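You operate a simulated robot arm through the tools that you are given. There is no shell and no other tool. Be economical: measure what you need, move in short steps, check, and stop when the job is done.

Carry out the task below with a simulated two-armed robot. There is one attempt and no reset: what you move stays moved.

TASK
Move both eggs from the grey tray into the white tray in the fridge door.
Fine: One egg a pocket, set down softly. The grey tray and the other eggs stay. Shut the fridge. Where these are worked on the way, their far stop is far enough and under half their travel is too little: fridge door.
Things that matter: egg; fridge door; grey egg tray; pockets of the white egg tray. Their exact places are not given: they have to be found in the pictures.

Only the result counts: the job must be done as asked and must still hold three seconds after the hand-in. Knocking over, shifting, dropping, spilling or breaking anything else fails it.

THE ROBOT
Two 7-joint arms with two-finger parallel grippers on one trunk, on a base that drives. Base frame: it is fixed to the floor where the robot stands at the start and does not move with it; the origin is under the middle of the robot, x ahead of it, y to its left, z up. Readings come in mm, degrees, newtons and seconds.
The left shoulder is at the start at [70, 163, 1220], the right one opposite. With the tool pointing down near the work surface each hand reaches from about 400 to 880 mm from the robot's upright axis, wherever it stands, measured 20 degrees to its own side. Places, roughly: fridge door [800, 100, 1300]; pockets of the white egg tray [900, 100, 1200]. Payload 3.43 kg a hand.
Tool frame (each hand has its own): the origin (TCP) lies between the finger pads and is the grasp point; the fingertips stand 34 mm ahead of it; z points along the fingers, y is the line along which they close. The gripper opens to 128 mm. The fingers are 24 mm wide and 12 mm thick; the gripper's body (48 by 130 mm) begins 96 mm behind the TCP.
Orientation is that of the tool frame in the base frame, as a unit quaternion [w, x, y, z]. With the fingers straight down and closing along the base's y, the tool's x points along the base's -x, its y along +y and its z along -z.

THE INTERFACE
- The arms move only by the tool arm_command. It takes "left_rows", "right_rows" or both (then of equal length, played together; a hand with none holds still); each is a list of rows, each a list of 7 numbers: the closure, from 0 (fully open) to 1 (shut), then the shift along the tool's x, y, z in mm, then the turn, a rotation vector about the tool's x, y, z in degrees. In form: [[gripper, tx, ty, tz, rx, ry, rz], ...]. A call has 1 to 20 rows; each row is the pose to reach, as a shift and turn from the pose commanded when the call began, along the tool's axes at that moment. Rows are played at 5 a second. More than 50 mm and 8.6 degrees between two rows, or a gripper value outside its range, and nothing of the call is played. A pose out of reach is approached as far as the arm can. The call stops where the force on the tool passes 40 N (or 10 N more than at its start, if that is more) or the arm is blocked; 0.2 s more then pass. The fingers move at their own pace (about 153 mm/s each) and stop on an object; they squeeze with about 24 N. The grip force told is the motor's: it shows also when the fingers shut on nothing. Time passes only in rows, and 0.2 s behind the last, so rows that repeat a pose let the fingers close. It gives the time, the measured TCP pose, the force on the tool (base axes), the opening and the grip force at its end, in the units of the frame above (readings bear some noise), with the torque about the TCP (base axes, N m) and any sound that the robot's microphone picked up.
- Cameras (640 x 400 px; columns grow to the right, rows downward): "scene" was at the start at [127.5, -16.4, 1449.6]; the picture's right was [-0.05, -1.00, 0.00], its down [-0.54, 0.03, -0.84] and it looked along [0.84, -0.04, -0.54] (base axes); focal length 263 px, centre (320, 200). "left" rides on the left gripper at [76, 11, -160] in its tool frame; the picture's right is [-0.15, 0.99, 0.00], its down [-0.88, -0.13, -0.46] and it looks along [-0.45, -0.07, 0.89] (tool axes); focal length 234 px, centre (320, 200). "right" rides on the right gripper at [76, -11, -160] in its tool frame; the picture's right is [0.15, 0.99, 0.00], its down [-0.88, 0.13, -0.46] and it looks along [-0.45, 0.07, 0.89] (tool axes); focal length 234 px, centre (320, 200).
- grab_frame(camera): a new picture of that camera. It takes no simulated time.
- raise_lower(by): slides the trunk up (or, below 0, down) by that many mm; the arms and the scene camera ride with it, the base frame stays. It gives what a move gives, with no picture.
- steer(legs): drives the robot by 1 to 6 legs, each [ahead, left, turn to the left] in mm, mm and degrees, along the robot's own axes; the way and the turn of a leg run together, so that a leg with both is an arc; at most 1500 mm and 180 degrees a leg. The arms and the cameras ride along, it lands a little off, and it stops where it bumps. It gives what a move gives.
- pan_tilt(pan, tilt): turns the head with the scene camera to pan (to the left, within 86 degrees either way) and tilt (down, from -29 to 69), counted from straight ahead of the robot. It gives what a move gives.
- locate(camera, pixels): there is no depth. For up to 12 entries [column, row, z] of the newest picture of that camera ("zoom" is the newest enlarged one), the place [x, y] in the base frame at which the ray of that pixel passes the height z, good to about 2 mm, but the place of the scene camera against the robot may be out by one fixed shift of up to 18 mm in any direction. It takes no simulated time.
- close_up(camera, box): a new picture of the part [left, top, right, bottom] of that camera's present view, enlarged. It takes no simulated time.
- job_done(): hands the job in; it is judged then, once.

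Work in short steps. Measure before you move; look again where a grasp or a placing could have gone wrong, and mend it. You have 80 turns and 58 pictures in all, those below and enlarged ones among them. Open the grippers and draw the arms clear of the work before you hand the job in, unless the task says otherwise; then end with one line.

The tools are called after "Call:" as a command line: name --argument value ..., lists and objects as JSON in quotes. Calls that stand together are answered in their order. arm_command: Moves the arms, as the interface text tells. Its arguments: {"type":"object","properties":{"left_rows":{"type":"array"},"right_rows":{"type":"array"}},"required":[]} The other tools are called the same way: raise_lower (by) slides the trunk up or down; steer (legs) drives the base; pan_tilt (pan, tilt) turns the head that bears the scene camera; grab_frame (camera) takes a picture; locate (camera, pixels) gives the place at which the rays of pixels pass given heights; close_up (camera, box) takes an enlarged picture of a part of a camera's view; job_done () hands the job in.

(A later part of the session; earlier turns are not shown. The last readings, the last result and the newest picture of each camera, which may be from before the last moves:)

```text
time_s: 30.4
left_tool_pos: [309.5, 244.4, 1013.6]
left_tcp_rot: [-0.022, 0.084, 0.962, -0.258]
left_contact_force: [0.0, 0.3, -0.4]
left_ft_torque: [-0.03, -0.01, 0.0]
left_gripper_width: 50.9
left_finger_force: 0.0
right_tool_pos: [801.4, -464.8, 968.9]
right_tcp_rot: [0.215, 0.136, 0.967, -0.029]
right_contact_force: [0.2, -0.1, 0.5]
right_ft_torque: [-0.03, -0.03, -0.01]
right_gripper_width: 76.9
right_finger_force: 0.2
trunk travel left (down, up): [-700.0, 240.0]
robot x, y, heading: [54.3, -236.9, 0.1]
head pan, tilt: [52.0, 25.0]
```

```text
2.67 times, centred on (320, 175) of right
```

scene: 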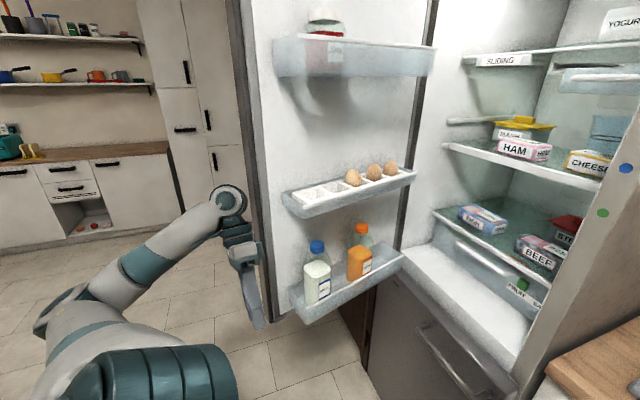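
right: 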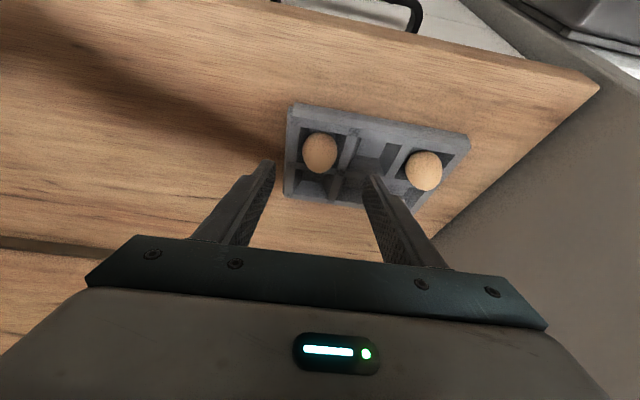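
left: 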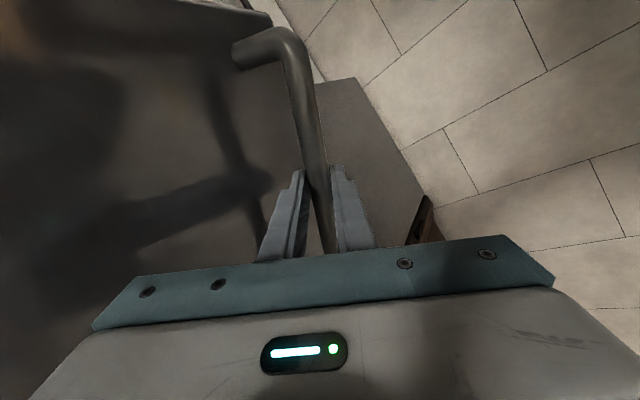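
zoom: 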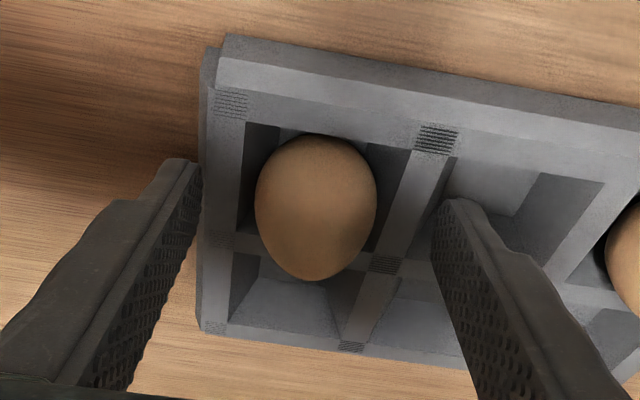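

No contact yet; I go 4 mm more and close.

Call:
arm_command --right_rows '[[0.4, 0, 0, 4, 0, 0, 0], [0.4, 0, 0, 4, 0, 0, 0]]'

Call:
arm_command --right_rows '[[0.6, 0, 0, 0, 0, 0, 0], [0.7, 0, 0, 0, 0, 0, 0], [0.8, 0, 0, 0, 0, 0, 0], [0.9, 0, 0, 0, 0, 0, 0], [1, 0, 0, 0, 0, 0, 0]]'

Call:
close_up --camera "right" --box '[200, 100, 440, 250]'

```text
time_s: 31.0
left_tool_pos: [308.9, 245.2, 1013.5]
left_tcp_rot: [-0.023, 0.084, 0.962, -0.258]
left_contact_force: [0.6, 0.1, -0.5]
left_ft_torque: [-0.01, 0.0, 0.01]
left_gripper_width: 51.2
left_finger_force: 0.1
right_tool_pos: [804.0, -464.9, 965.5]
right_tcp_rot: [0.214, 0.136, 0.967, -0.029]
right_contact_force: [-0.8, -1.0, 0.8]
right_ft_torque: [0.01, 0.0, 0.01]
right_gripper_width: 76.8
right_finger_force: 0.1
trunk travel left (down, up): [-700.0, 240.0]
robot x, y, heading: [57.8, -240.9, 0.1]
head pan, tilt: [52.0, 25.0]
```

```text
time_s: 32.2
left_tool_pos: [309.2, 244.8, 1014.1]
left_tcp_rot: [-0.022, 0.084, 0.962, -0.258]
left_contact_force: [0.2, -0.1, -0.3]
left_ft_torque: [0.0, -0.03, -0.02]
left_gripper_width: 51.0
left_finger_force: 0.0
right_tool_pos: [803.6, -464.9, 965.2]
right_tcp_rot: [0.215, 0.136, 0.967, -0.03]
right_contact_force: [0.4, -0.3, 0.2]
right_ft_torque: [-0.03, -0.01, -0.03]
right_gripper_width: 35.0
right_finger_force: 23.3
trunk travel left (down, up): [-700.0, 240.0]
robot x, y, heading: [59.9, -241.0, -0.2]
head pan, tilt: [52.0, 25.0]
```

```text
2.67 times, centred on (320, 175) of right
```

zoom: 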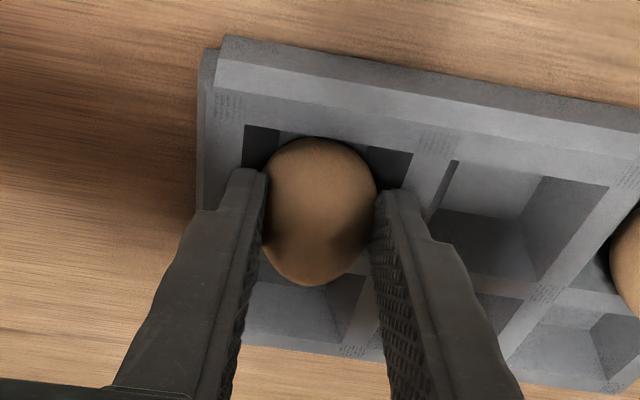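

Gripped at 35 mm width with 23 N. I lift straight up slowly 30 mm and check the hold.

Call:
arm_command --right_rows '[[1, -1.7, 0, -3.6, 0, 0, 0], [1, -4.2, 0, -9.1, 0, 0, 0], [1, -8.4, 0, -18, 0, 0, 0], [1, -12.7, 0, -27.2, 0, 0, 0]]'

Call:
grab_frame --camera "right"

```text
time_s: 33.2
left_tool_pos: [308.8, 245.7, 1014.8]
left_tcp_rot: [-0.022, 0.084, 0.962, -0.258]
left_contact_force: [0.5, -0.9, 0.9]
left_ft_torque: [0.02, -0.01, 0.0]
left_gripper_width: 51.1
left_finger_force: 0.1
right_tool_pos: [803.1, -465.2, 994.3]
right_tcp_rot: [0.214, 0.136, 0.967, -0.031]
right_contact_force: [-0.5, -0.5, 0.4]
right_ft_torque: [0.0, 0.0, 0.03]
right_gripper_width: 34.0
right_finger_force: 24.4
trunk travel left (down, up): [-700.0, 240.0]
robot x, y, heading: [55.3, -241.8, -0.0]
head pan, tilt: [52.0, 25.0]
```

```text
25 pictures are left
```

right: 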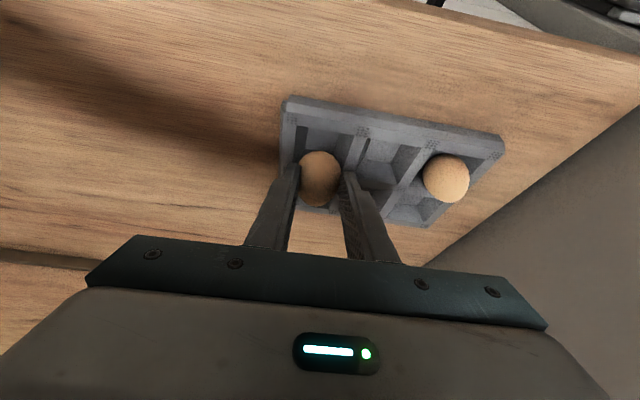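

The egg lifts, but the 34 mm width says the grip is above the equator. To be safe I set it back exactly, go 6 mm deeper, and regrip.

Call:
arm_command --right_rows '[[1, 4.3, 0, 9.2, 0, 0, 0], [1, 8.5, 0, 18.2, 0, 0, 0], [1, 12.3, 0, 26.4, 0, 0, 0], [0.65, 12.5, 0, 26.8, 0, 0, 0], [0.55, 12.5, 0, 26.8, 0, 0, 0], [0.55, 12.5, 0, 29.8, 0, 0, 0], [0.55, 12.5, 0, 32.8, 0, 0, 0], [0.55, 12.5, 0, 33.8, 0, 0, 0]]'

Call:
close_up --camera "right" --box '[200, 100, 440, 250]'

```text
time_s: 35.0
left_tool_pos: [307.5, 245.5, 1014.1]
left_tcp_rot: [-0.022, 0.085, 0.962, -0.257]
left_contact_force: [0.0, -0.7, -0.1]
left_ft_torque: [-0.02, 0.05, 0.01]
left_gripper_width: 51.2
left_finger_force: 0.1
right_tool_pos: [806.5, -466.5, 961.6]
right_tcp_rot: [0.216, 0.136, 0.966, -0.029]
right_contact_force: [-3.0, -0.1, 10.9]
right_ft_torque: [-0.03, 0.06, 0.02]
right_gripper_width: 57.8
right_finger_force: 0.0
trunk travel left (down, up): [-700.0, 240.0]
robot x, y, heading: [59.0, -241.6, -0.2]
head pan, tilt: [52.0, 25.0]
```

```text
2.67 times, centred on (320, 175) of right
```

zoom: 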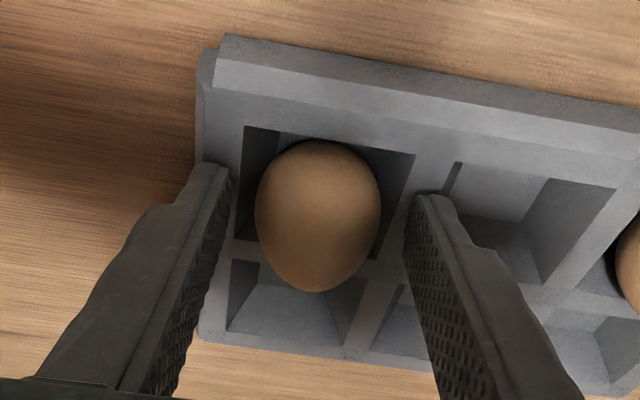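

Fingers now rest on the rim (11 N), so this is the deepest. I back off 2 mm and close.

Call:
arm_command --right_rows '[[0.55, 0, 0, -2, 0, 0, 0], [0.7, 0, 0, -2, 0, 0, 0], [0.85, 0, 0, -2, 0, 0, 0], [1, 0, 0, -2, 0, 0, 0], [1, 0, 0, -2, 0, 0, 0]]'

Call:
arm_command --right_rows '[[1, -1.7, 0, -3.6, 0, 0, 0], [1, -4.2, 0, -9.1, 0, 0, 0], [1, -8.4, 0, -18, 0, 0, 0], [1, -12.7, 0, -27.2, 0, 0, 0]]'

Call:
close_up --camera "right" --box '[200, 100, 440, 250]'

```text
time_s: 36.2
left_tool_pos: [308.1, 245.5, 1014.4]
left_tcp_rot: [-0.022, 0.084, 0.962, -0.258]
left_contact_force: [-0.4, 0.0, 0.5]
left_ft_torque: [0.0, -0.01, 0.03]
left_gripper_width: 51.1
left_finger_force: 0.1
right_tool_pos: [806.4, -467.1, 961.2]
right_tcp_rot: [0.215, 0.136, 0.967, -0.03]
right_contact_force: [-1.9, 0.5, 4.2]
right_ft_torque: [0.0, -0.02, -0.01]
right_gripper_width: 37.7
right_finger_force: 24.0
trunk travel left (down, up): [-700.0, 240.0]
robot x, y, heading: [59.1, -238.8, 0.0]
head pan, tilt: [52.0, 25.0]
```

```text
time_s: 37.2
left_tool_pos: [309.2, 244.4, 1013.8]
left_tcp_rot: [-0.021, 0.085, 0.962, -0.258]
left_contact_force: [-0.2, 0.0, -0.1]
left_ft_torque: [0.01, 0.05, 0.02]
left_gripper_width: 51.1
left_finger_force: 0.1
right_tool_pos: [805.3, -466.4, 991.8]
right_tcp_rot: [0.214, 0.137, 0.967, -0.031]
right_contact_force: [0.3, -0.4, -0.6]
right_ft_torque: [0.02, 0.0, 0.03]
right_gripper_width: 36.8
right_finger_force: 24.4
trunk travel left (down, up): [-700.0, 240.0]
robot x, y, heading: [58.1, -238.7, -0.2]
head pan, tilt: [52.0, 25.0]
```

```text
2.67 times, centred on (320, 175) of right
```

zoom: 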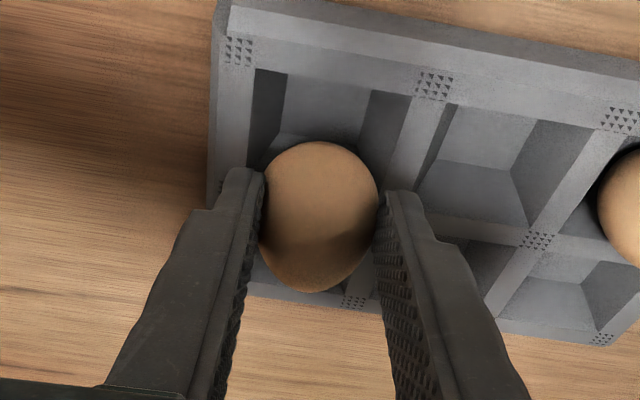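

Held firmly at 37 mm. Now I raise the trunk 150 mm and draw the egg up and back toward the robot before turning.

Call:
raise_lower --by 150

Call:
arm_command --right_rows '[[1, 10, -3, -13, 0, 0, 0], [1, 30, -9, -39, 0, 0, 0], [1, 53, -15, -69, 0, 0, 0], [1, 76, -22, -99, 0, 0, 0], [1, 100, -29, -129, 0, 0, 0], [1, 123, -36, -159, 0, 0, 0], [1, 146, -42, -189, 0, 0, 0], [1, 169, -49, -219, 0, 0, 0], [1, 190, -55, -246, 0, 0, 0], [1, 205, -60, -266, 0, 0, 0], [1, 213, -62, -276, 0, 0, 0]]'

```text
time_s: 38.9
left_tool_pos: [308.3, 245.7, 1163.4]
left_tcp_rot: [-0.023, 0.084, 0.962, -0.258]
left_contact_force: [0.1, 0.0, -0.3]
left_ft_torque: [-0.01, 0.02, 0.02]
left_gripper_width: 51.1
left_finger_force: 0.1
right_tool_pos: [806.3, -467.1, 1140.9]
right_tcp_rot: [0.214, 0.136, 0.967, -0.03]
right_contact_force: [-0.5, 0.0, -1.1]
right_ft_torque: [0.0, 0.06, -0.02]
right_gripper_width: 36.8
right_finger_force: 24.2
trunk travel left (down, up): [-850.0, 90.0]
robot x, y, heading: [55.0, -241.3, -0.3]
head pan, tilt: [52.0, 25.0]
```

```text
time_s: 41.3
left_tool_pos: [308.6, 244.6, 1163.9]
left_tcp_rot: [-0.022, 0.085, 0.962, -0.259]
left_contact_force: [0.8, 0.0, 0.5]
left_ft_torque: [0.03, -0.01, 0.03]
left_gripper_width: 51.0
left_finger_force: 0.1
right_tool_pos: [490.7, -439.6, 1304.2]
right_tcp_rot: [0.213, 0.137, 0.967, -0.031]
right_contact_force: [-0.9, 0.4, -0.4]
right_ft_torque: [0.0, -0.03, 0.0]
right_gripper_width: 36.7
right_finger_force: 23.7
trunk travel left (down, up): [-850.0, 90.0]
robot x, y, heading: [61.0, -242.1, -0.0]
head pan, tilt: [52.0, 25.0]
```

Egg secure. I turn the base 50° to the left in place, then look at the white tray.

Call:
steer --legs '[[0, 0, 50]]'

Call:
pan_tilt --pan 3 --tilt 32

Call:
grab_frame --camera "scene"

```text
time_s: 44.0
left_tool_pos: [-157.6, 259.6, 1163.6]
left_tcp_rot: [0.09, -0.338, 0.905, -0.242]
left_contact_force: [0.4, -0.6, 0.2]
left_ft_torque: [-0.02, -0.02, 0.0]
left_gripper_width: 51.1
left_finger_force: 0.0
right_tool_pos: [488.8, -30.5, 1301.3]
right_tcp_rot: [0.206, -0.291, 0.932, 0.064]
right_contact_force: [0.4, -0.4, -1.3]
right_ft_torque: [-0.03, -0.03, -0.01]
right_gripper_width: 36.2
right_finger_force: 23.8
trunk travel left (down, up): [-850.0, 90.0]
robot x, y, heading: [64.4, -240.0, 50.7]
head pan, tilt: [52.0, 25.0]
```

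```text
time_s: 45.2
left_tool_pos: [-158.8, 260.2, 1164.2]
left_tcp_rot: [0.091, -0.338, 0.905, -0.243]
left_contact_force: [0.4, 0.1, 0.6]
left_ft_torque: [-0.01, -0.02, 0.01]
left_gripper_width: 51.1
left_finger_force: 0.1
right_tool_pos: [489.2, -29.3, 1302.7]
right_tcp_rot: [0.206, -0.292, 0.932, 0.064]
right_contact_force: [0.1, 0.9, -0.2]
right_ft_torque: [-0.02, 0.01, 0.0]
right_gripper_width: 35.7
right_finger_force: 23.6
trunk travel left (down, up): [-850.0, 90.0]
robot x, y, heading: [61.8, -236.4, 50.6]
head pan, tilt: [3.0, 32.0]
```

```text
22 pictures are left
```

scene: 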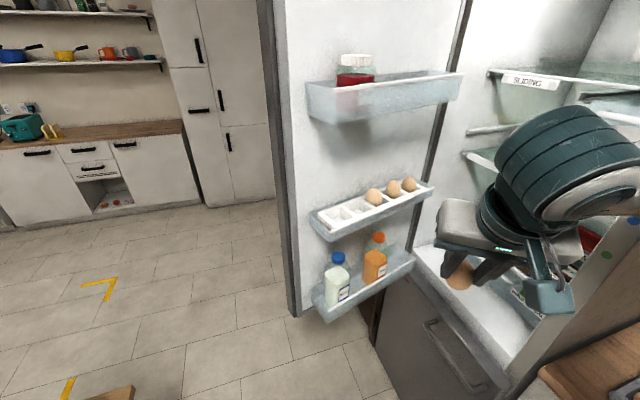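

The grip width creeps slowly (36.8→35.7), so I should be quick in sim time. I zoom on the tray for pocket positions.

Call:
close_up --camera "scene" --box '[300, 165, 444, 255]'

```text
4.44 times, centred on (372, 210) of scene
```

zoom: 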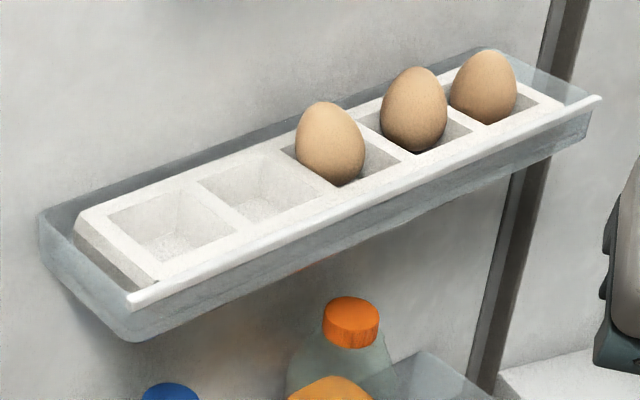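

Call:
locate --camera "zoom" --pixels '[[262, 187, 1250], [262, 187, 1200], [262, 187, 1150], [172, 224, 1250], [172, 224, 1200], [130, 300, 1200], [600, 97, 1200], [38, 215, 1200], [330, 150, 1200], [487, 88, 1200]]'

```text
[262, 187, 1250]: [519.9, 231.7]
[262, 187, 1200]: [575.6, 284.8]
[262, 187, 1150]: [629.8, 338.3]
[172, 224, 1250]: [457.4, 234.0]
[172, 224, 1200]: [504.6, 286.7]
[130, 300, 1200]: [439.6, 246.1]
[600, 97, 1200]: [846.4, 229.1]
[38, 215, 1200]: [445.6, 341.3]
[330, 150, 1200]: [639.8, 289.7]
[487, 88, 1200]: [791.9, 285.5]
```

Triangulation puts pocket 4 at about (560,270), pocket 5 at (490,271), rim z≈1214, row heading -2.4°. I move to a pre-place pose above pocket 4 while yawing 53°.

Call:
arm_command --right_rows '[[1, -24, 20, 6.8, -2.8, 0, -6], [1, -48, 40, 13.5, -5.6, 0, -12], [1, -72, 60, 20, -8.4, 0, -18], [1, -96, 80.5, 27, -11.2, 0, -24], [1, -119, 100.6, 34, -14, 0, -30], [1, -143, 121, 40.5, -16.8, 0, -36], [1, -167, 141, 47, -19.6, 0, -42], [1, -191, 161, 54, -22.4, 0, -48]]'

Call:
grab_frame --camera "right"

Call:
grab_frame --camera "scene"

```text
time_s: 47.0
left_tool_pos: [-158.2, 261.7, 1162.6]
left_tcp_rot: [0.091, -0.337, 0.905, -0.242]
left_contact_force: [0.1, -0.9, -1.1]
left_ft_torque: [0.01, -0.02, -0.01]
left_gripper_width: 51.1
left_finger_force: 0.1
right_tool_pos: [557.7, 214.5, 1333.1]
right_tcp_rot: [0.154, -0.677, 0.704, 0.149]
right_contact_force: [1.2, 0.4, -1.2]
right_ft_torque: [-0.04, -0.01, 0.02]
right_gripper_width: 35.3
right_finger_force: 24.2
trunk travel left (down, up): [-850.0, 90.0]
robot x, y, heading: [61.4, -240.0, 50.7]
head pan, tilt: [3.0, 32.0]
```

```text
20 pictures are left
```

right: 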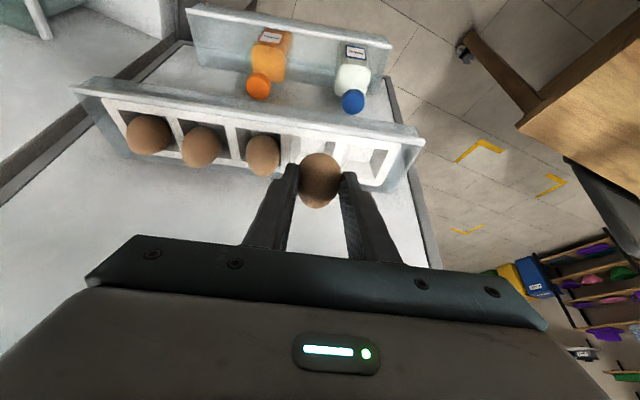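

```text
19 pictures are left
```

scene: 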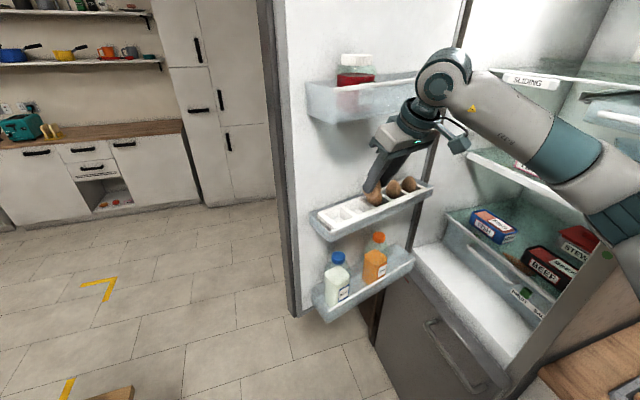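

The held egg is in front of pockets 4/5 in the right view. I zoom there for a precise fix.

Call:
close_up --camera "right" --box '[230, 100, 438, 230]'

```text
3.08 times, centred on (334, 165) of right
```

zoom: 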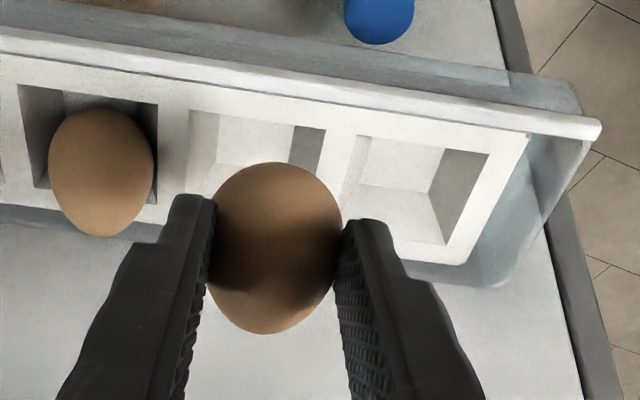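

Rim corners are clear: pocket 3 centre ≈(91,145), pocket 5 ≈(405,189), pocket 4 ≈(250,167) in the zoom. I locate them.

Call:
locate --camera "zoom" --pixels '[[91, 145, 1214], [250, 167, 1214], [405, 189, 1214], [250, 167, 1200], [250, 167, 1230], [190, 110, 1214], [325, 128, 1214], [358, 133, 1214], [488, 153, 1214], [443, 245, 1214], [405, 189, 1230]]'

```text
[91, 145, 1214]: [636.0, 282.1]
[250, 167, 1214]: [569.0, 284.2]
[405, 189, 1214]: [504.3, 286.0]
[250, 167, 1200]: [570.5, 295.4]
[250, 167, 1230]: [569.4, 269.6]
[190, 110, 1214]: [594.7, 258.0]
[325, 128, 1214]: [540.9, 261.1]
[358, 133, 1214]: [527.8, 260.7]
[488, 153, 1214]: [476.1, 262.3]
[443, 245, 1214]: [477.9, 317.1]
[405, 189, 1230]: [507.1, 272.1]
```

Pocket 4 is at x≈569; its depth needs the rim height. I move over it, 25 mm lower, and take a second view.

Call:
arm_command --right_rows '[[1, -10, -4, 14, 0, 0, 0], [1, -20, -8, 28, 0, 0, 0], [1, -30.2, -11, 41.7, 0, 0, 0]]'

Call:
close_up --camera "right" --box '[230, 80, 438, 210]'

```text
time_s: 47.8
left_tool_pos: [-158.1, 259.8, 1164.9]
left_tcp_rot: [0.09, -0.338, 0.905, -0.243]
left_contact_force: [0.3, 0.3, 0.4]
left_ft_torque: [0.0, 0.0, 0.01]
left_gripper_width: 51.2
left_finger_force: 0.1
right_tool_pos: [571.0, 259.0, 1308.8]
right_tcp_rot: [0.155, -0.676, 0.704, 0.15]
right_contact_force: [-0.3, -0.7, -0.6]
right_ft_torque: [-0.03, 0.0, -0.01]
right_gripper_width: 35.3
right_finger_force: 24.1
trunk travel left (down, up): [-850.0, 90.0]
robot x, y, heading: [60.4, -240.6, 50.9]
head pan, tilt: [3.0, 32.0]
```

```text
3.08 times, centred on (334, 145) of right
```

zoom: 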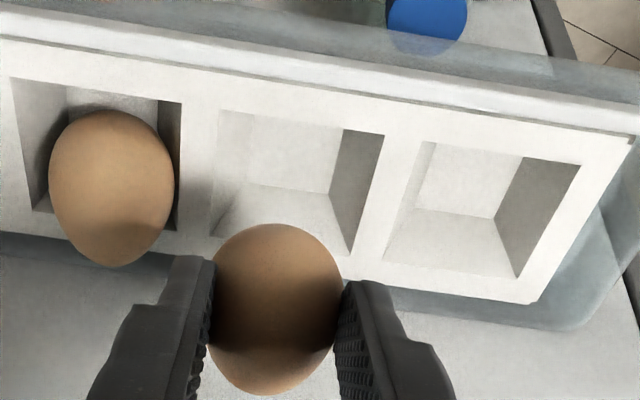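

Corners now: pocket 4 (218,110),(383,135),(350,255),(208,237); pocket 5 (430,142),(580,165),(522,278),(385,260). I locate them at two heights.

Call:
locate --camera "zoom" --pixels '[[218, 110, 1214], [383, 135, 1214], [350, 255, 1214], [208, 237, 1214], [430, 142, 1214], [580, 165, 1214], [522, 278, 1214], [385, 260, 1214], [383, 135, 1200], [580, 165, 1200], [522, 278, 1200]]'

```text
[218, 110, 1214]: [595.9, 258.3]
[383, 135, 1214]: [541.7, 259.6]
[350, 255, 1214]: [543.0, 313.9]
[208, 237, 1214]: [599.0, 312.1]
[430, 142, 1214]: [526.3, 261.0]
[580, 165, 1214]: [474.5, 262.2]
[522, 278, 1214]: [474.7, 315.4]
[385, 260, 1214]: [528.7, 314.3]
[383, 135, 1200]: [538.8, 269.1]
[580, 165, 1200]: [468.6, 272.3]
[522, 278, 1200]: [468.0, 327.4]
```

Both views agree: rim z≈1214, pocket 4 centre (570,286), pocket 5 (501,288). The egg sits ~19 mm forward of the TCP; I shift 8 mm forward and lower to TCP z≈1258 first.

Call:
arm_command --right_rows '[[1, -3, 1.5, 12, 0, 0, 0], [1, 3, 1.5, 25, 0, 0, 0], [1, 9, 1.5, 38, 0, 0, 0], [1, 12.5, 1.5, 45.5, 0, 0, 0], [1, 14.3, 1.5, 49.4, 0, 0, 0]]'

Call:
close_up --camera "right" --box '[230, 100, 438, 230]'

```text
time_s: 49.0
left_tool_pos: [-159.3, 260.6, 1163.9]
left_tcp_rot: [0.09, -0.338, 0.905, -0.242]
left_contact_force: [0.5, 0.3, -0.3]
left_ft_torque: [0.01, 0.01, -0.01]
left_gripper_width: 51.3
left_finger_force: 0.0
right_tool_pos: [570.2, 265.3, 1256.7]
right_tcp_rot: [0.155, -0.677, 0.704, 0.149]
right_contact_force: [-0.4, 0.4, -0.6]
right_ft_torque: [0.0, -0.02, -0.01]
right_gripper_width: 34.9
right_finger_force: 24.0
trunk travel left (down, up): [-850.0, 90.0]
robot x, y, heading: [57.1, -241.2, 50.8]
head pan, tilt: [3.0, 32.0]
```

```text
3.08 times, centred on (334, 165) of right
```

zoom: 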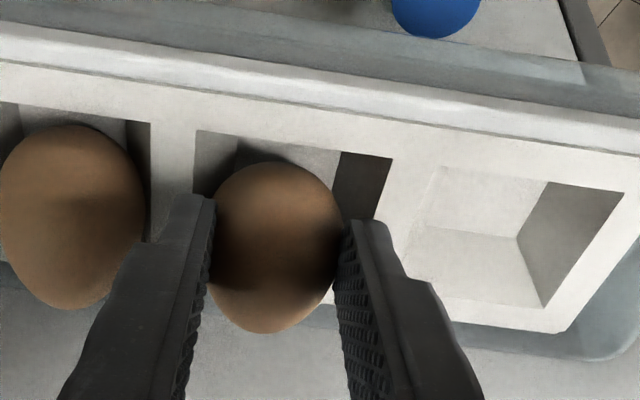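

The egg enters pocket 4, apparently some mm above seating. I lower in small steps watching the force.

Call:
arm_command --right_rows '[[1, 0.8, 0, 1.8, 0, 0, 0], [1, 1.6, 0, 3.6, 0, 0, 0], [1, 1.6, 0, 3.6, 0, 0, 0]]'

```text
time_s: 49.8
left_tool_pos: [-157.4, 260.1, 1164.2]
left_tcp_rot: [0.091, -0.337, 0.905, -0.242]
left_contact_force: [-0.5, -0.6, -0.7]
left_ft_torque: [-0.01, 0.01, 0.0]
left_gripper_width: 51.5
left_finger_force: 0.0
right_tool_pos: [569.6, 266.2, 1254.2]
right_tcp_rot: [0.156, -0.676, 0.704, 0.151]
right_contact_force: [0.4, -0.3, 3.0]
right_ft_torque: [0.04, -0.03, -0.02]
right_gripper_width: 35.0
right_finger_force: 24.5
trunk travel left (down, up): [-850.0, 90.0]
robot x, y, heading: [59.5, -237.8, 50.7]
head pan, tilt: [3.0, 32.0]
```

3 N upward: the egg touches the pocket. I press 1 mm more, open to ~48 mm, and back out along the tool axis.

Call:
arm_command --right_rows '[[1, 0.4, 0, 0.9, 0, 0, 0], [0.7, 0.4, 0, 0.9, 0, 0, 0], [0.63, 0.4, 0, 0.9, 0, 0, 0], [0.63, 0.4, 0, 0.9, 0, 0, 0]]'

Call:
close_up --camera "right" --box '[230, 100, 438, 230]'

```text
time_s: 50.8
left_tool_pos: [-159.3, 260.3, 1163.3]
left_tcp_rot: [0.091, -0.338, 0.905, -0.242]
left_contact_force: [0.9, 0.0, 0.2]
left_ft_torque: [0.03, 0.02, 0.01]
left_gripper_width: 51.0
left_finger_force: 0.0
right_tool_pos: [568.9, 266.1, 1253.7]
right_tcp_rot: [0.155, -0.677, 0.704, 0.15]
right_contact_force: [0.1, 0.6, 0.1]
right_ft_torque: [0.01, 0.0, 0.05]
right_gripper_width: 47.4
right_finger_force: 0.1
trunk travel left (down, up): [-850.0, 90.0]
robot x, y, heading: [57.5, -236.6, 50.8]
head pan, tilt: [3.0, 32.0]
```

```text
3.08 times, centred on (334, 165) of right
```

zoom: 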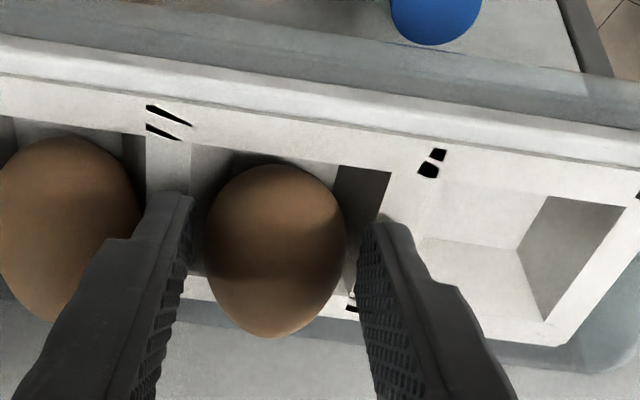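

Egg seated and released. I back out along the tool axis, verify with a picture.

Call:
arm_command --right_rows '[[0.63, 0, 0, -15, 0, 0, 0], [0.63, 0, 0, -40, 0, 0, 0], [0.63, 0, 0, -75, 0, 0, 0], [0.63, 10, 0, -110, 0, 0, 0]]'

Call:
grab_frame --camera "right"

```text
time_s: 51.8
left_tool_pos: [-158.7, 258.4, 1164.2]
left_tcp_rot: [0.091, -0.337, 0.905, -0.242]
left_contact_force: [0.5, -0.1, -0.5]
left_ft_torque: [-0.01, 0.02, -0.01]
left_gripper_width: 51.1
left_finger_force: 0.1
right_tool_pos: [566.8, 208.4, 1349.7]
right_tcp_rot: [0.156, -0.676, 0.705, 0.15]
right_contact_force: [-0.2, -0.6, 0.6]
right_ft_torque: [0.02, -0.02, 0.02]
right_gripper_width: 47.4
right_finger_force: 0.0
trunk travel left (down, up): [-850.0, 90.0]
robot x, y, heading: [57.6, -238.8, 50.9]
head pan, tilt: [3.0, 32.0]
```

```text
14 pictures are left
```

right: 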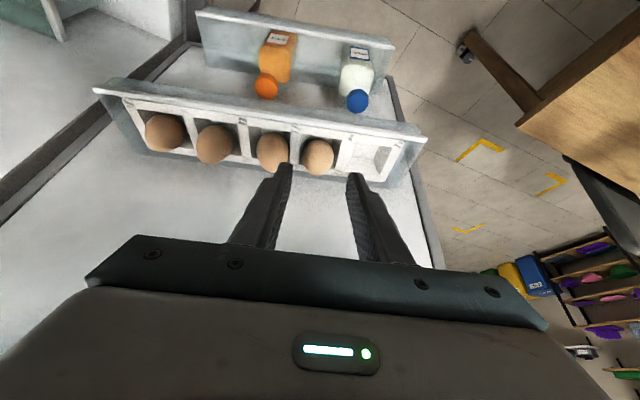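

First egg seated in pocket 4. I retrace the arm path (reverse shift and yaw) and turn the base back 50°.

Call:
arm_command --right_rows '[[0.5, 30, 8.5, -7.4, 2.8, 0, 6], [0.5, 59, 17, -14.8, 5.6, 0, 12], [0.5, 89, 25.7, -22, 8.4, 0, 18], [0.4, 118.5, 34, -29.5, 11.2, 0, 24], [0.4, 148, 43, -37, 14, 0, 30], [0.4, 178, 51, -44, 16.8, 0, 36], [0.4, 207, 60, -52, 19.6, 0, 42], [0.4, 237, 68.5, -59, 22.4, 0, 48]]'

Call:
steer --legs '[[0, 0, -50.7]]'

```text
time_s: 53.6
left_tool_pos: [-159.3, 259.6, 1164.0]
left_tcp_rot: [0.092, -0.337, 0.905, -0.242]
left_contact_force: [0.5, 0.4, 0.6]
left_ft_torque: [0.03, 0.0, 0.02]
left_gripper_width: 51.2
left_finger_force: 0.0
right_tool_pos: [488.6, -28.5, 1300.7]
right_tcp_rot: [0.207, -0.291, 0.932, 0.065]
right_contact_force: [-0.7, 0.4, 0.7]
right_ft_torque: [0.02, -0.02, -0.01]
right_gripper_width: 76.9
right_finger_force: 0.1
trunk travel left (down, up): [-850.0, 90.0]
robot x, y, heading: [60.2, -242.0, 50.8]
head pan, tilt: [3.0, 32.0]
```

```text
time_s: 56.3
left_tool_pos: [306.2, 245.9, 1164.6]
left_tcp_rot: [-0.021, 0.081, 0.962, -0.259]
left_contact_force: [0.5, -1.0, 0.4]
left_ft_torque: [0.03, -0.03, -0.02]
left_gripper_width: 51.4
left_finger_force: 0.1
right_tool_pos: [496.1, -435.4, 1301.8]
right_tcp_rot: [0.214, 0.133, 0.967, -0.029]
right_contact_force: [-0.5, -0.1, 0.8]
right_ft_torque: [0.02, 0.01, -0.01]
right_gripper_width: 76.9
right_finger_force: 0.0
trunk travel left (down, up): [-850.0, 90.0]
robot x, y, heading: [57.6, -239.3, 0.2]
head pan, tilt: [3.0, 32.0]
```

Back at the counter. I move the hand to above the left egg (grip pose expected at (840,-346,961)), then lower the trunk 150 mm.

Call:
arm_command --right_rows '[[0.4, -24.7, 22.4, 29, 0, 0, 0], [0.4, -49.4, 44.8, 58, 0, 0, 0], [0.4, -74, 67, 87, 0, 0, 0], [0.4, -99, 89.6, 116, 0, 0, 0], [0.4, -123.6, 112, 145, 0, 0, 0], [0.4, -148, 134.5, 174, 0, 0, 0], [0.4, -173, 157, 203, 0, 0, 0], [0.4, -197.7, 179.3, 232.4, 0, 0, 0]]'

Call:
raise_lower --by -150

Call:
grab_frame --camera "right"

```text
time_s: 58.1
left_tool_pos: [307.5, 247.9, 1162.9]
left_tcp_rot: [-0.022, 0.082, 0.962, -0.259]
left_contact_force: [0.5, 1.5, -0.7]
left_ft_torque: [-0.01, 0.01, -0.02]
left_gripper_width: 51.3
left_finger_force: 0.1
right_tool_pos: [814.3, -336.4, 1173.1]
right_tcp_rot: [0.213, 0.133, 0.967, -0.03]
right_contact_force: [-0.3, 0.1, 1.1]
right_ft_torque: [-0.03, 0.02, -0.04]
right_gripper_width: 77.1
right_finger_force: 0.1
trunk travel left (down, up): [-850.0, 90.0]
robot x, y, heading: [57.7, -237.7, 0.1]
head pan, tilt: [3.0, 32.0]
```

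```text
time_s: 59.8
left_tool_pos: [306.2, 246.5, 1015.5]
left_tcp_rot: [-0.02, 0.082, 0.962, -0.258]
left_contact_force: [0.9, -0.8, 0.7]
left_ft_torque: [0.0, 0.05, 0.0]
left_gripper_width: 51.4
left_finger_force: 0.0
right_tool_pos: [810.2, -336.5, 1024.1]
right_tcp_rot: [0.214, 0.134, 0.967, -0.029]
right_contact_force: [0.8, -0.2, -0.4]
right_ft_torque: [0.02, 0.01, 0.04]
right_gripper_width: 76.7
right_finger_force: 0.0
trunk travel left (down, up): [-700.0, 240.0]
robot x, y, heading: [58.2, -236.2, -0.1]
head pan, tilt: [3.0, 32.0]
```

```text
13 pictures are left
```

right: 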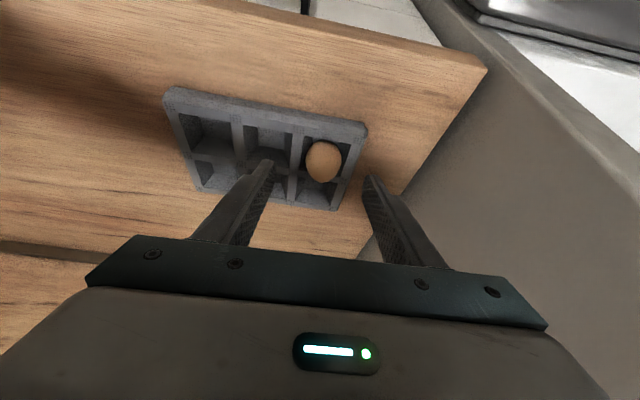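

Egg at (323,161) versus an expected (320,153): I correct by −7 mm in tool x and +3 in y while advancing 50 mm, then check.

Call:
arm_command --right_rows '[[0.4, -3, 1, 15, 0, 0, 0], [0.4, -6, 3, 32, 0, 0, 0], [0.4, -7, 3, 50, 0, 0, 0], [0.4, -7, 3, 50, 0, 0, 0]]'

Call:
close_up --camera "right" --box '[200, 100, 440, 250]'

```text
time_s: 60.8
left_tool_pos: [305.2, 246.4, 1014.3]
left_tcp_rot: [-0.02, 0.081, 0.963, -0.257]
left_contact_force: [-0.4, -0.3, 0.0]
left_ft_torque: [0.01, 0.0, 0.02]
left_gripper_width: 51.2
left_finger_force: 0.0
right_tool_pos: [837.5, -342.1, 982.3]
right_tcp_rot: [0.214, 0.134, 0.967, -0.031]
right_contact_force: [0.6, 0.0, 0.9]
right_ft_torque: [0.0, -0.03, 0.0]
right_gripper_width: 76.6
right_finger_force: 0.1
trunk travel left (down, up): [-700.0, 240.0]
robot x, y, heading: [61.6, -240.9, 0.4]
head pan, tilt: [3.0, 32.0]
```

```text
2.67 times, centred on (320, 175) of right
```

zoom: 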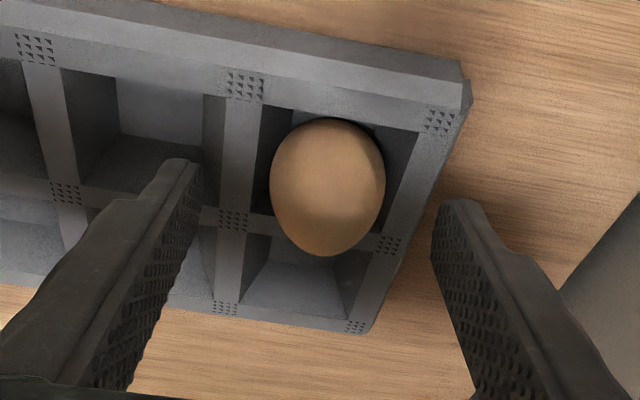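

Aligned apart from ~3 mm to the right (egg centre zoom (328,187)). I shift +3 y, advance 21 mm with the opening narrowed, then close.

Call:
arm_command --right_rows '[[0.4, 0, 3, 5, 0, 0, 0], [0.5, 0, 3, 11, 0, 0, 0], [0.55, 0, 3, 16, 0, 0, 0], [0.55, 0, 3, 20, 0, 0, 0], [0.55, 0, 3, 22, 0, 0, 0]]'

Call:
close_up --camera "right" --box '[200, 100, 440, 250]'

```text
time_s: 62.0
left_tool_pos: [306.2, 246.8, 1014.7]
left_tcp_rot: [-0.021, 0.081, 0.963, -0.258]
left_contact_force: [0.0, -0.4, 0.5]
left_ft_torque: [-0.01, -0.01, 0.01]
left_gripper_width: 51.1
left_finger_force: 0.1
right_tool_pos: [848.4, -341.2, 962.6]
right_tcp_rot: [0.213, 0.133, 0.967, -0.029]
right_contact_force: [-0.1, -0.1, -0.1]
right_ft_torque: [0.0, -0.02, 0.03]
right_gripper_width: 57.5
right_finger_force: 0.1
trunk travel left (down, up): [-700.0, 240.0]
robot x, y, heading: [59.1, -241.7, 0.4]
head pan, tilt: [3.0, 32.0]
```

```text
2.67 times, centred on (320, 175) of right
```

zoom: 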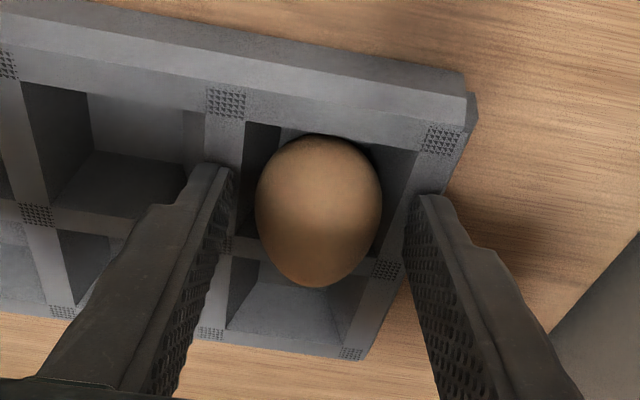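

Same alignment as the first egg. I go 1.5 mm deeper, close, and lift.

Call:
arm_command --right_rows '[[0.55, 0, 0, 1.5, 0, 0, 0], [0.7, 0, 0, 1.5, 0, 0, 0], [0.85, 0, 0, 1.5, 0, 0, 0], [1, 0, 0, 1.5, 0, 0, 0], [1, 0, 0, 1.5, 0, 0, 0]]'

Call:
arm_command --right_rows '[[1, -1.7, 0, -3.6, 0, 0, 0], [1, -4.2, 0, -9.1, 0, 0, 0], [1, -8.4, 0, -18, 0, 0, 0], [1, -12.7, 0, -27.2, 0, 0, 0]]'

```text
time_s: 63.2
left_tool_pos: [304.6, 246.9, 1013.5]
left_tcp_rot: [-0.02, 0.081, 0.963, -0.258]
left_contact_force: [0.8, 0.5, 0.5]
left_ft_torque: [-0.01, -0.01, 0.05]
left_gripper_width: 51.3
left_finger_force: 0.0
right_tool_pos: [849.0, -341.9, 960.2]
right_tcp_rot: [0.215, 0.134, 0.967, -0.03]
right_contact_force: [0.6, -0.9, 5.8]
right_ft_torque: [-0.01, -0.12, -0.01]
right_gripper_width: 38.8
right_finger_force: 24.6
trunk travel left (down, up): [-700.0, 240.0]
robot x, y, heading: [56.2, -237.0, 0.3]
head pan, tilt: [3.0, 32.0]
```

```text
time_s: 64.2
left_tool_pos: [304.5, 247.1, 1014.2]
left_tcp_rot: [-0.021, 0.081, 0.963, -0.258]
left_contact_force: [0.5, -0.2, -0.7]
left_ft_torque: [0.0, 0.02, -0.01]
left_gripper_width: 51.1
left_finger_force: 0.0
right_tool_pos: [848.1, -341.0, 991.1]
right_tcp_rot: [0.213, 0.134, 0.967, -0.031]
right_contact_force: [-0.3, 0.7, 0.1]
right_ft_torque: [-0.02, -0.01, 0.0]
right_gripper_width: 37.4
right_finger_force: 24.2
trunk travel left (down, up): [-700.0, 240.0]
robot x, y, heading: [60.0, -238.4, 0.3]
head pan, tilt: [3.0, 32.0]
```

Held at 37.4 mm. Raise the trunk and draw back as before.

Call:
raise_lower --by 150

Call:
arm_command --right_rows '[[1, 12, -10, -15, 0, 0, 0], [1, 33, -29, -43, 0, 0, 0], [1, 56, -49, -72, 0, 0, 0], [1, 79, -69, -102, 0, 0, 0], [1, 102, -89, -132, 0, 0, 0], [1, 125, -109, -162, 0, 0, 0], [1, 148, -129, -192, 0, 0, 0], [1, 171, -150, -222, 0, 0, 0], [1, 192, -168, -249, 0, 0, 0], [1, 209, -183, -271, 0, 0, 0], [1, 218, -191, -282, 0, 0, 0]]'

Call:
steer --legs '[[0, 0, 50.3]]'

```text
time_s: 66.0
left_tool_pos: [306.8, 246.0, 1164.3]
left_tcp_rot: [-0.022, 0.08, 0.962, -0.259]
left_contact_force: [-0.3, 0.1, -0.3]
left_ft_torque: [-0.02, 0.02, 0.0]
left_gripper_width: 51.1
left_finger_force: 0.0
right_tool_pos: [849.1, -341.6, 1139.6]
right_tcp_rot: [0.213, 0.133, 0.967, -0.029]
right_contact_force: [1.0, 0.0, 0.5]
right_ft_torque: [0.04, 0.02, -0.01]
right_gripper_width: 37.0
right_finger_force: 24.3
trunk travel left (down, up): [-850.0, 90.0]
robot x, y, heading: [59.3, -237.3, 0.2]
head pan, tilt: [3.0, 32.0]
```

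```text
time_s: 68.4
left_tool_pos: [306.4, 246.4, 1163.5]
left_tcp_rot: [-0.02, 0.081, 0.963, -0.258]
left_contact_force: [1.0, -0.2, -0.1]
left_ft_torque: [0.0, -0.03, 0.0]
left_gripper_width: 51.2
left_finger_force: 0.1
right_tool_pos: [492.0, -439.9, 1304.2]
right_tcp_rot: [0.213, 0.134, 0.967, -0.031]
right_contact_force: [0.4, -0.1, -0.5]
right_ft_torque: [0.02, -0.01, 0.01]
right_gripper_width: 36.7
right_finger_force: 23.9
trunk travel left (down, up): [-850.0, 90.0]
robot x, y, heading: [57.4, -237.6, 0.3]
head pan, tilt: [3.0, 32.0]
```

```text
time_s: 71.1
left_tool_pos: [-158.9, 259.6, 1164.8]
left_tcp_rot: [0.091, -0.337, 0.905, -0.242]
left_contact_force: [-0.1, 0.0, 0.7]
left_ft_torque: [0.0, 0.0, 0.01]
left_gripper_width: 51.4
left_finger_force: 0.0
right_tool_pos: [489.4, -31.1, 1305.4]
right_tcp_rot: [0.206, -0.293, 0.932, 0.064]
right_contact_force: [0.5, -0.4, -0.4]
right_ft_torque: [-0.03, 0.01, 0.03]
right_gripper_width: 35.9
right_finger_force: 23.7
trunk travel left (down, up): [-850.0, 90.0]
robot x, y, heading: [59.4, -241.2, 50.9]
head pan, tilt: [3.0, 32.0]
```

Same approach, now to the pre-place pose for pocket 5 (final TCP expected (500,268,1253)).

Call:
arm_command --right_rows '[[1, -18.8, 25.5, 5.3, -2.8, 0, -6], [1, -37.6, 51, 10.7, -5.6, 0, -12], [1, -56.5, 76.6, 16, -8.4, 0, -18], [1, -75.3, 102.2, 21.3, -11.2, 0, -24], [1, -94, 127.7, 26.7, -14, 0, -30], [1, -113, 153.3, 32, -16.8, 0, -36], [1, -131.8, 178.8, 37.4, -19.6, 0, -42], [1, -150.6, 204.4, 42.7, -22.4, 0, -48]]'

Call:
close_up --camera "right" --box '[180, 80, 420, 230]'

```text
time_s: 72.9
left_tool_pos: [-159.8, 261.5, 1164.1]
left_tcp_rot: [0.09, -0.338, 0.905, -0.243]
left_contact_force: [0.1, -0.1, 0.3]
left_ft_torque: [-0.02, -0.03, -0.02]
left_gripper_width: 51.3
left_finger_force: 0.0
right_tool_pos: [498.5, 228.9, 1328.1]
right_tcp_rot: [0.155, -0.678, 0.703, 0.149]
right_contact_force: [0.3, -0.6, -0.4]
right_ft_torque: [-0.01, 0.01, 0.0]
right_gripper_width: 35.8
right_finger_force: 24.5
trunk travel left (down, up): [-850.0, 90.0]
robot x, y, heading: [57.4, -240.4, 50.9]
head pan, tilt: [3.0, 32.0]
```

```text
2.67 times, centred on (300, 155) of right
```

zoom: 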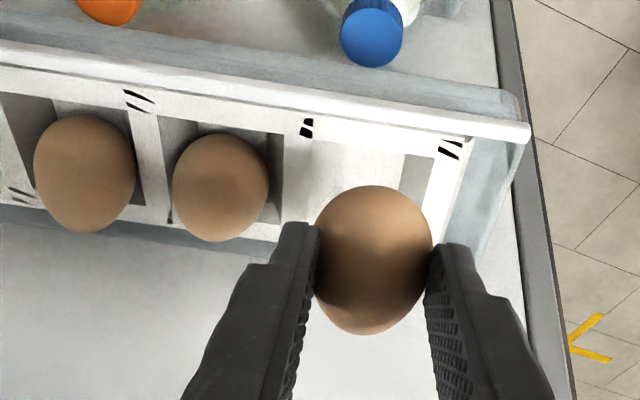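

Check that the door hasn't shifted: locate pocket corners (283,135) and (437,156).

Call:
locate --camera "zoom" --pixels '[[283, 135, 1214], [437, 156, 1214], [312, 138, 1214], [160, 116, 1214]]'

```text
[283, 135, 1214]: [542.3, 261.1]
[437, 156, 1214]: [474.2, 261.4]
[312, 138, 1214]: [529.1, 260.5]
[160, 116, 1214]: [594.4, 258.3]
```

The door is unmoved. I go forward 39 mm and lower to TCP z≈1256 over pocket 5.

Call:
arm_command --right_rows '[[1, -11, 0, 16, 0, 0, 0], [1, -18, 0, 34, 0, 0, 0], [1, -18.4, 0, 52.7, 0, 0, 0], [1, -13, 0, 65, 0, 0, 0], [1, -8, 0, 75, 0, 0, 0], [1, -5, 0, 81.5, 0, 0, 0], [1, -5, 0, 81.5, 0, 0, 0]]'

Call:
close_up --camera "right" --box '[200, 100, 440, 250]'

```text
time_s: 74.5
left_tool_pos: [-159.3, 260.7, 1162.8]
left_tcp_rot: [0.09, -0.337, 0.905, -0.243]
left_contact_force: [-0.5, -0.5, -0.3]
left_ft_torque: [0.0, 0.0, 0.0]
left_gripper_width: 51.2
left_finger_force: 0.0
right_tool_pos: [500.2, 265.0, 1258.1]
right_tcp_rot: [0.155, -0.677, 0.703, 0.15]
right_contact_force: [-0.2, 1.5, -0.4]
right_ft_torque: [-0.01, 0.01, 0.01]
right_gripper_width: 35.7
right_finger_force: 24.0
trunk travel left (down, up): [-850.0, 90.0]
robot x, y, heading: [61.7, -238.9, 51.1]
head pan, tilt: [3.0, 32.0]
```

```text
2.67 times, centred on (320, 175) of right
```

zoom: 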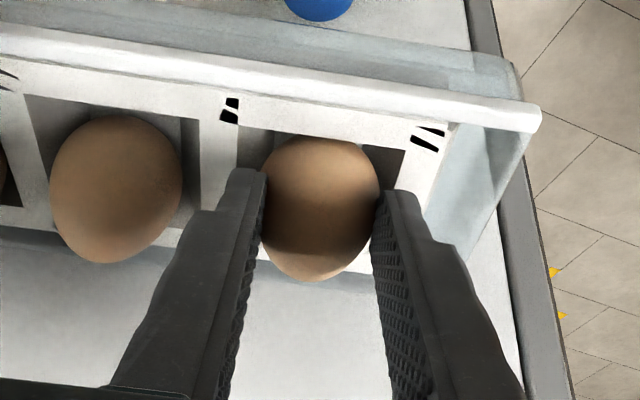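

The egg sits slightly toward the lip side; I shift 4 mm forward (toward the door) and lower 3 mm.

Call:
arm_command --right_rows '[[1, -3.6, 0, 1.7, 0, 0, 0], [1, -3, 0, 3, 0, 0, 0], [1, -2.3, 0, 4.4, 0, 0, 0], [1, -2.3, 0, 4.4, 0, 0, 0]]'

```text
time_s: 75.5
left_tool_pos: [-158.2, 259.0, 1163.5]
left_tcp_rot: [0.09, -0.338, 0.905, -0.242]
left_contact_force: [-0.1, -0.7, -0.6]
left_ft_torque: [0.01, -0.03, 0.0]
left_gripper_width: 51.4
left_finger_force: 0.1
right_tool_pos: [499.8, 268.0, 1255.3]
right_tcp_rot: [0.155, -0.678, 0.703, 0.151]
right_contact_force: [1.1, 0.3, 4.2]
right_ft_torque: [0.1, -0.05, -0.01]
right_gripper_width: 35.3
right_finger_force: 24.1
trunk travel left (down, up): [-850.0, 90.0]
robot x, y, heading: [59.9, -239.2, 50.8]
head pan, tilt: [3.0, 32.0]
```

4 N contact: seated. I lower 1 mm, open to ~47 mm and look.

Call:
arm_command --right_rows '[[1, 0.4, 0, 0.9, 0, 0, 0], [0.7, 0.4, 0, 0.9, 0, 0, 0], [0.63, 0.4, 0, 0.9, 0, 0, 0], [0.63, 0.4, 0, 0.9, 0, 0, 0]]'

Call:
close_up --camera "right" --box '[200, 100, 440, 250]'

```text
time_s: 76.5
left_tool_pos: [-159.0, 259.1, 1162.8]
left_tcp_rot: [0.09, -0.337, 0.905, -0.243]
left_contact_force: [0.7, 0.0, 0.2]
left_ft_torque: [0.0, 0.0, -0.03]
left_gripper_width: 51.1
left_finger_force: 0.0
right_tool_pos: [500.4, 269.0, 1254.5]
right_tcp_rot: [0.155, -0.677, 0.704, 0.15]
right_contact_force: [0.3, 0.0, -0.2]
right_ft_torque: [0.0, 0.0, 0.01]
right_gripper_width: 47.4
right_finger_force: 0.0
trunk travel left (down, up): [-850.0, 90.0]
robot x, y, heading: [59.7, -237.5, 50.8]
head pan, tilt: [3.0, 32.0]
```

```text
2.67 times, centred on (320, 175) of right
```

zoom: 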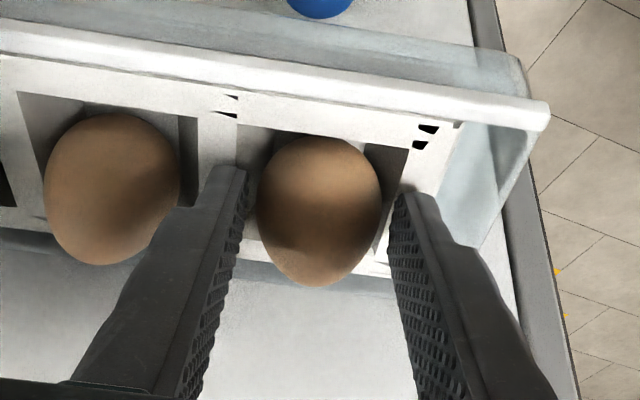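

Second egg seated in pocket 5. I back out along the tool axis and retract the right arm as before.

Call:
arm_command --right_rows '[[0.63, 0, 0, -15, 0, 0, 0], [0.63, 0, 0, -40, 0, 0, 0], [0.63, 0, 0, -75, 0, 0, 0], [0.63, 10, 0, -110, 0, 0, 0]]'

Call:
arm_command --right_rows '[[0.6, 30, 0, -7, 2.8, 0, 6], [0.6, 61, 0, -14, 5.6, 0, 12], [0.6, 91, 0, -21, 8.4, 0, 18], [0.6, 122, 0, -28, 11.2, 0, 24], [0.6, 152, 0, -34, 14, 0, 30], [0.6, 183, 0, -41, 16.8, 0, 36], [0.6, 213, 0, -48, 19.6, 0, 42], [0.6, 243, 0, -55, 22.4, 0, 48]]'

Call:
grab_frame --camera "scene"

```text
time_s: 77.5
left_tool_pos: [-157.8, 258.7, 1163.9]
left_tcp_rot: [0.092, -0.336, 0.905, -0.242]
left_contact_force: [0.6, -0.1, -0.6]
left_ft_torque: [0.04, 0.02, 0.0]
left_gripper_width: 51.0
left_finger_force: 0.1
right_tool_pos: [498.1, 211.3, 1350.0]
right_tcp_rot: [0.156, -0.677, 0.703, 0.151]
right_contact_force: [1.1, 0.0, 0.0]
right_ft_torque: [0.01, 0.01, -0.03]
right_gripper_width: 47.4
right_finger_force: 0.0
trunk travel left (down, up): [-850.0, 90.0]
robot x, y, heading: [62.3, -239.1, 51.0]
head pan, tilt: [3.0, 32.0]
```

```text
time_s: 79.3
left_tool_pos: [-159.6, 259.2, 1164.3]
left_tcp_rot: [0.092, -0.338, 0.905, -0.242]
left_contact_force: [0.2, -0.5, -0.4]
left_ft_torque: [-0.03, -0.01, -0.01]
left_gripper_width: 51.4
left_finger_force: 0.0
right_tool_pos: [491.4, -30.9, 1297.8]
right_tcp_rot: [0.205, -0.292, 0.932, 0.064]
right_contact_force: [-0.4, 0.5, -0.4]
right_ft_torque: [0.02, 0.0, -0.01]
right_gripper_width: 51.0
right_finger_force: 0.0
trunk travel left (down, up): [-850.0, 90.0]
robot x, y, heading: [59.8, -239.0, 51.2]
head pan, tilt: [3.0, 32.0]
```

```text
7 pictures are left
```

scene: 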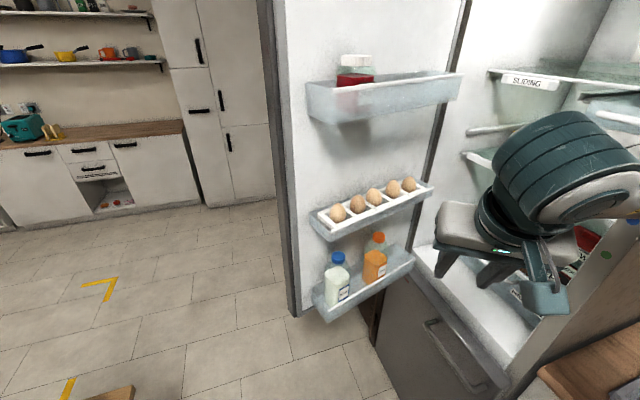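

All five pockets hold eggs. Now to close: I lower the trunk, turn back and drive to the first spot, which puts the left hand outside the door edge again.

Call:
raise_lower --by -150

Call:
steer --legs '[[0, 0, -51], [-60, 0, 0], [0, 240, 0]]'

```text
time_s: 81.0
left_tool_pos: [-158.7, 258.8, 1013.7]
left_tcp_rot: [0.091, -0.338, 0.905, -0.243]
left_contact_force: [-0.1, 0.1, -0.1]
left_ft_torque: [0.02, 0.03, 0.0]
left_gripper_width: 51.2
left_finger_force: 0.1
right_tool_pos: [489.5, -29.2, 1147.9]
right_tcp_rot: [0.205, -0.293, 0.932, 0.064]
right_contact_force: [-1.6, -0.2, -0.2]
right_ft_torque: [-0.02, 0.06, -0.02]
right_gripper_width: 51.2
right_finger_force: 0.1
trunk travel left (down, up): [-700.0, 240.0]
robot x, y, heading: [60.9, -239.9, 50.7]
head pan, tilt: [3.0, 32.0]
```

```text
time_s: 85.6
left_tool_pos: [248.0, 481.8, 1013.1]
left_tcp_rot: [-0.022, 0.083, 0.962, -0.258]
left_contact_force: [-0.3, -0.2, 0.7]
left_ft_torque: [0.0, -0.02, -0.01]
left_gripper_width: 51.2
left_finger_force: 0.0
right_tool_pos: [434.5, -204.0, 1147.9]
right_tcp_rot: [0.213, 0.136, 0.967, -0.031]
right_contact_force: [-0.2, 0.7, 1.0]
right_ft_torque: [0.01, -0.02, 0.01]
right_gripper_width: 51.1
right_finger_force: 0.2
trunk travel left (down, up): [-700.0, 240.0]
robot x, y, heading: [-1.0, -0.3, 0.1]
head pan, tilt: [3.0, 32.0]
```

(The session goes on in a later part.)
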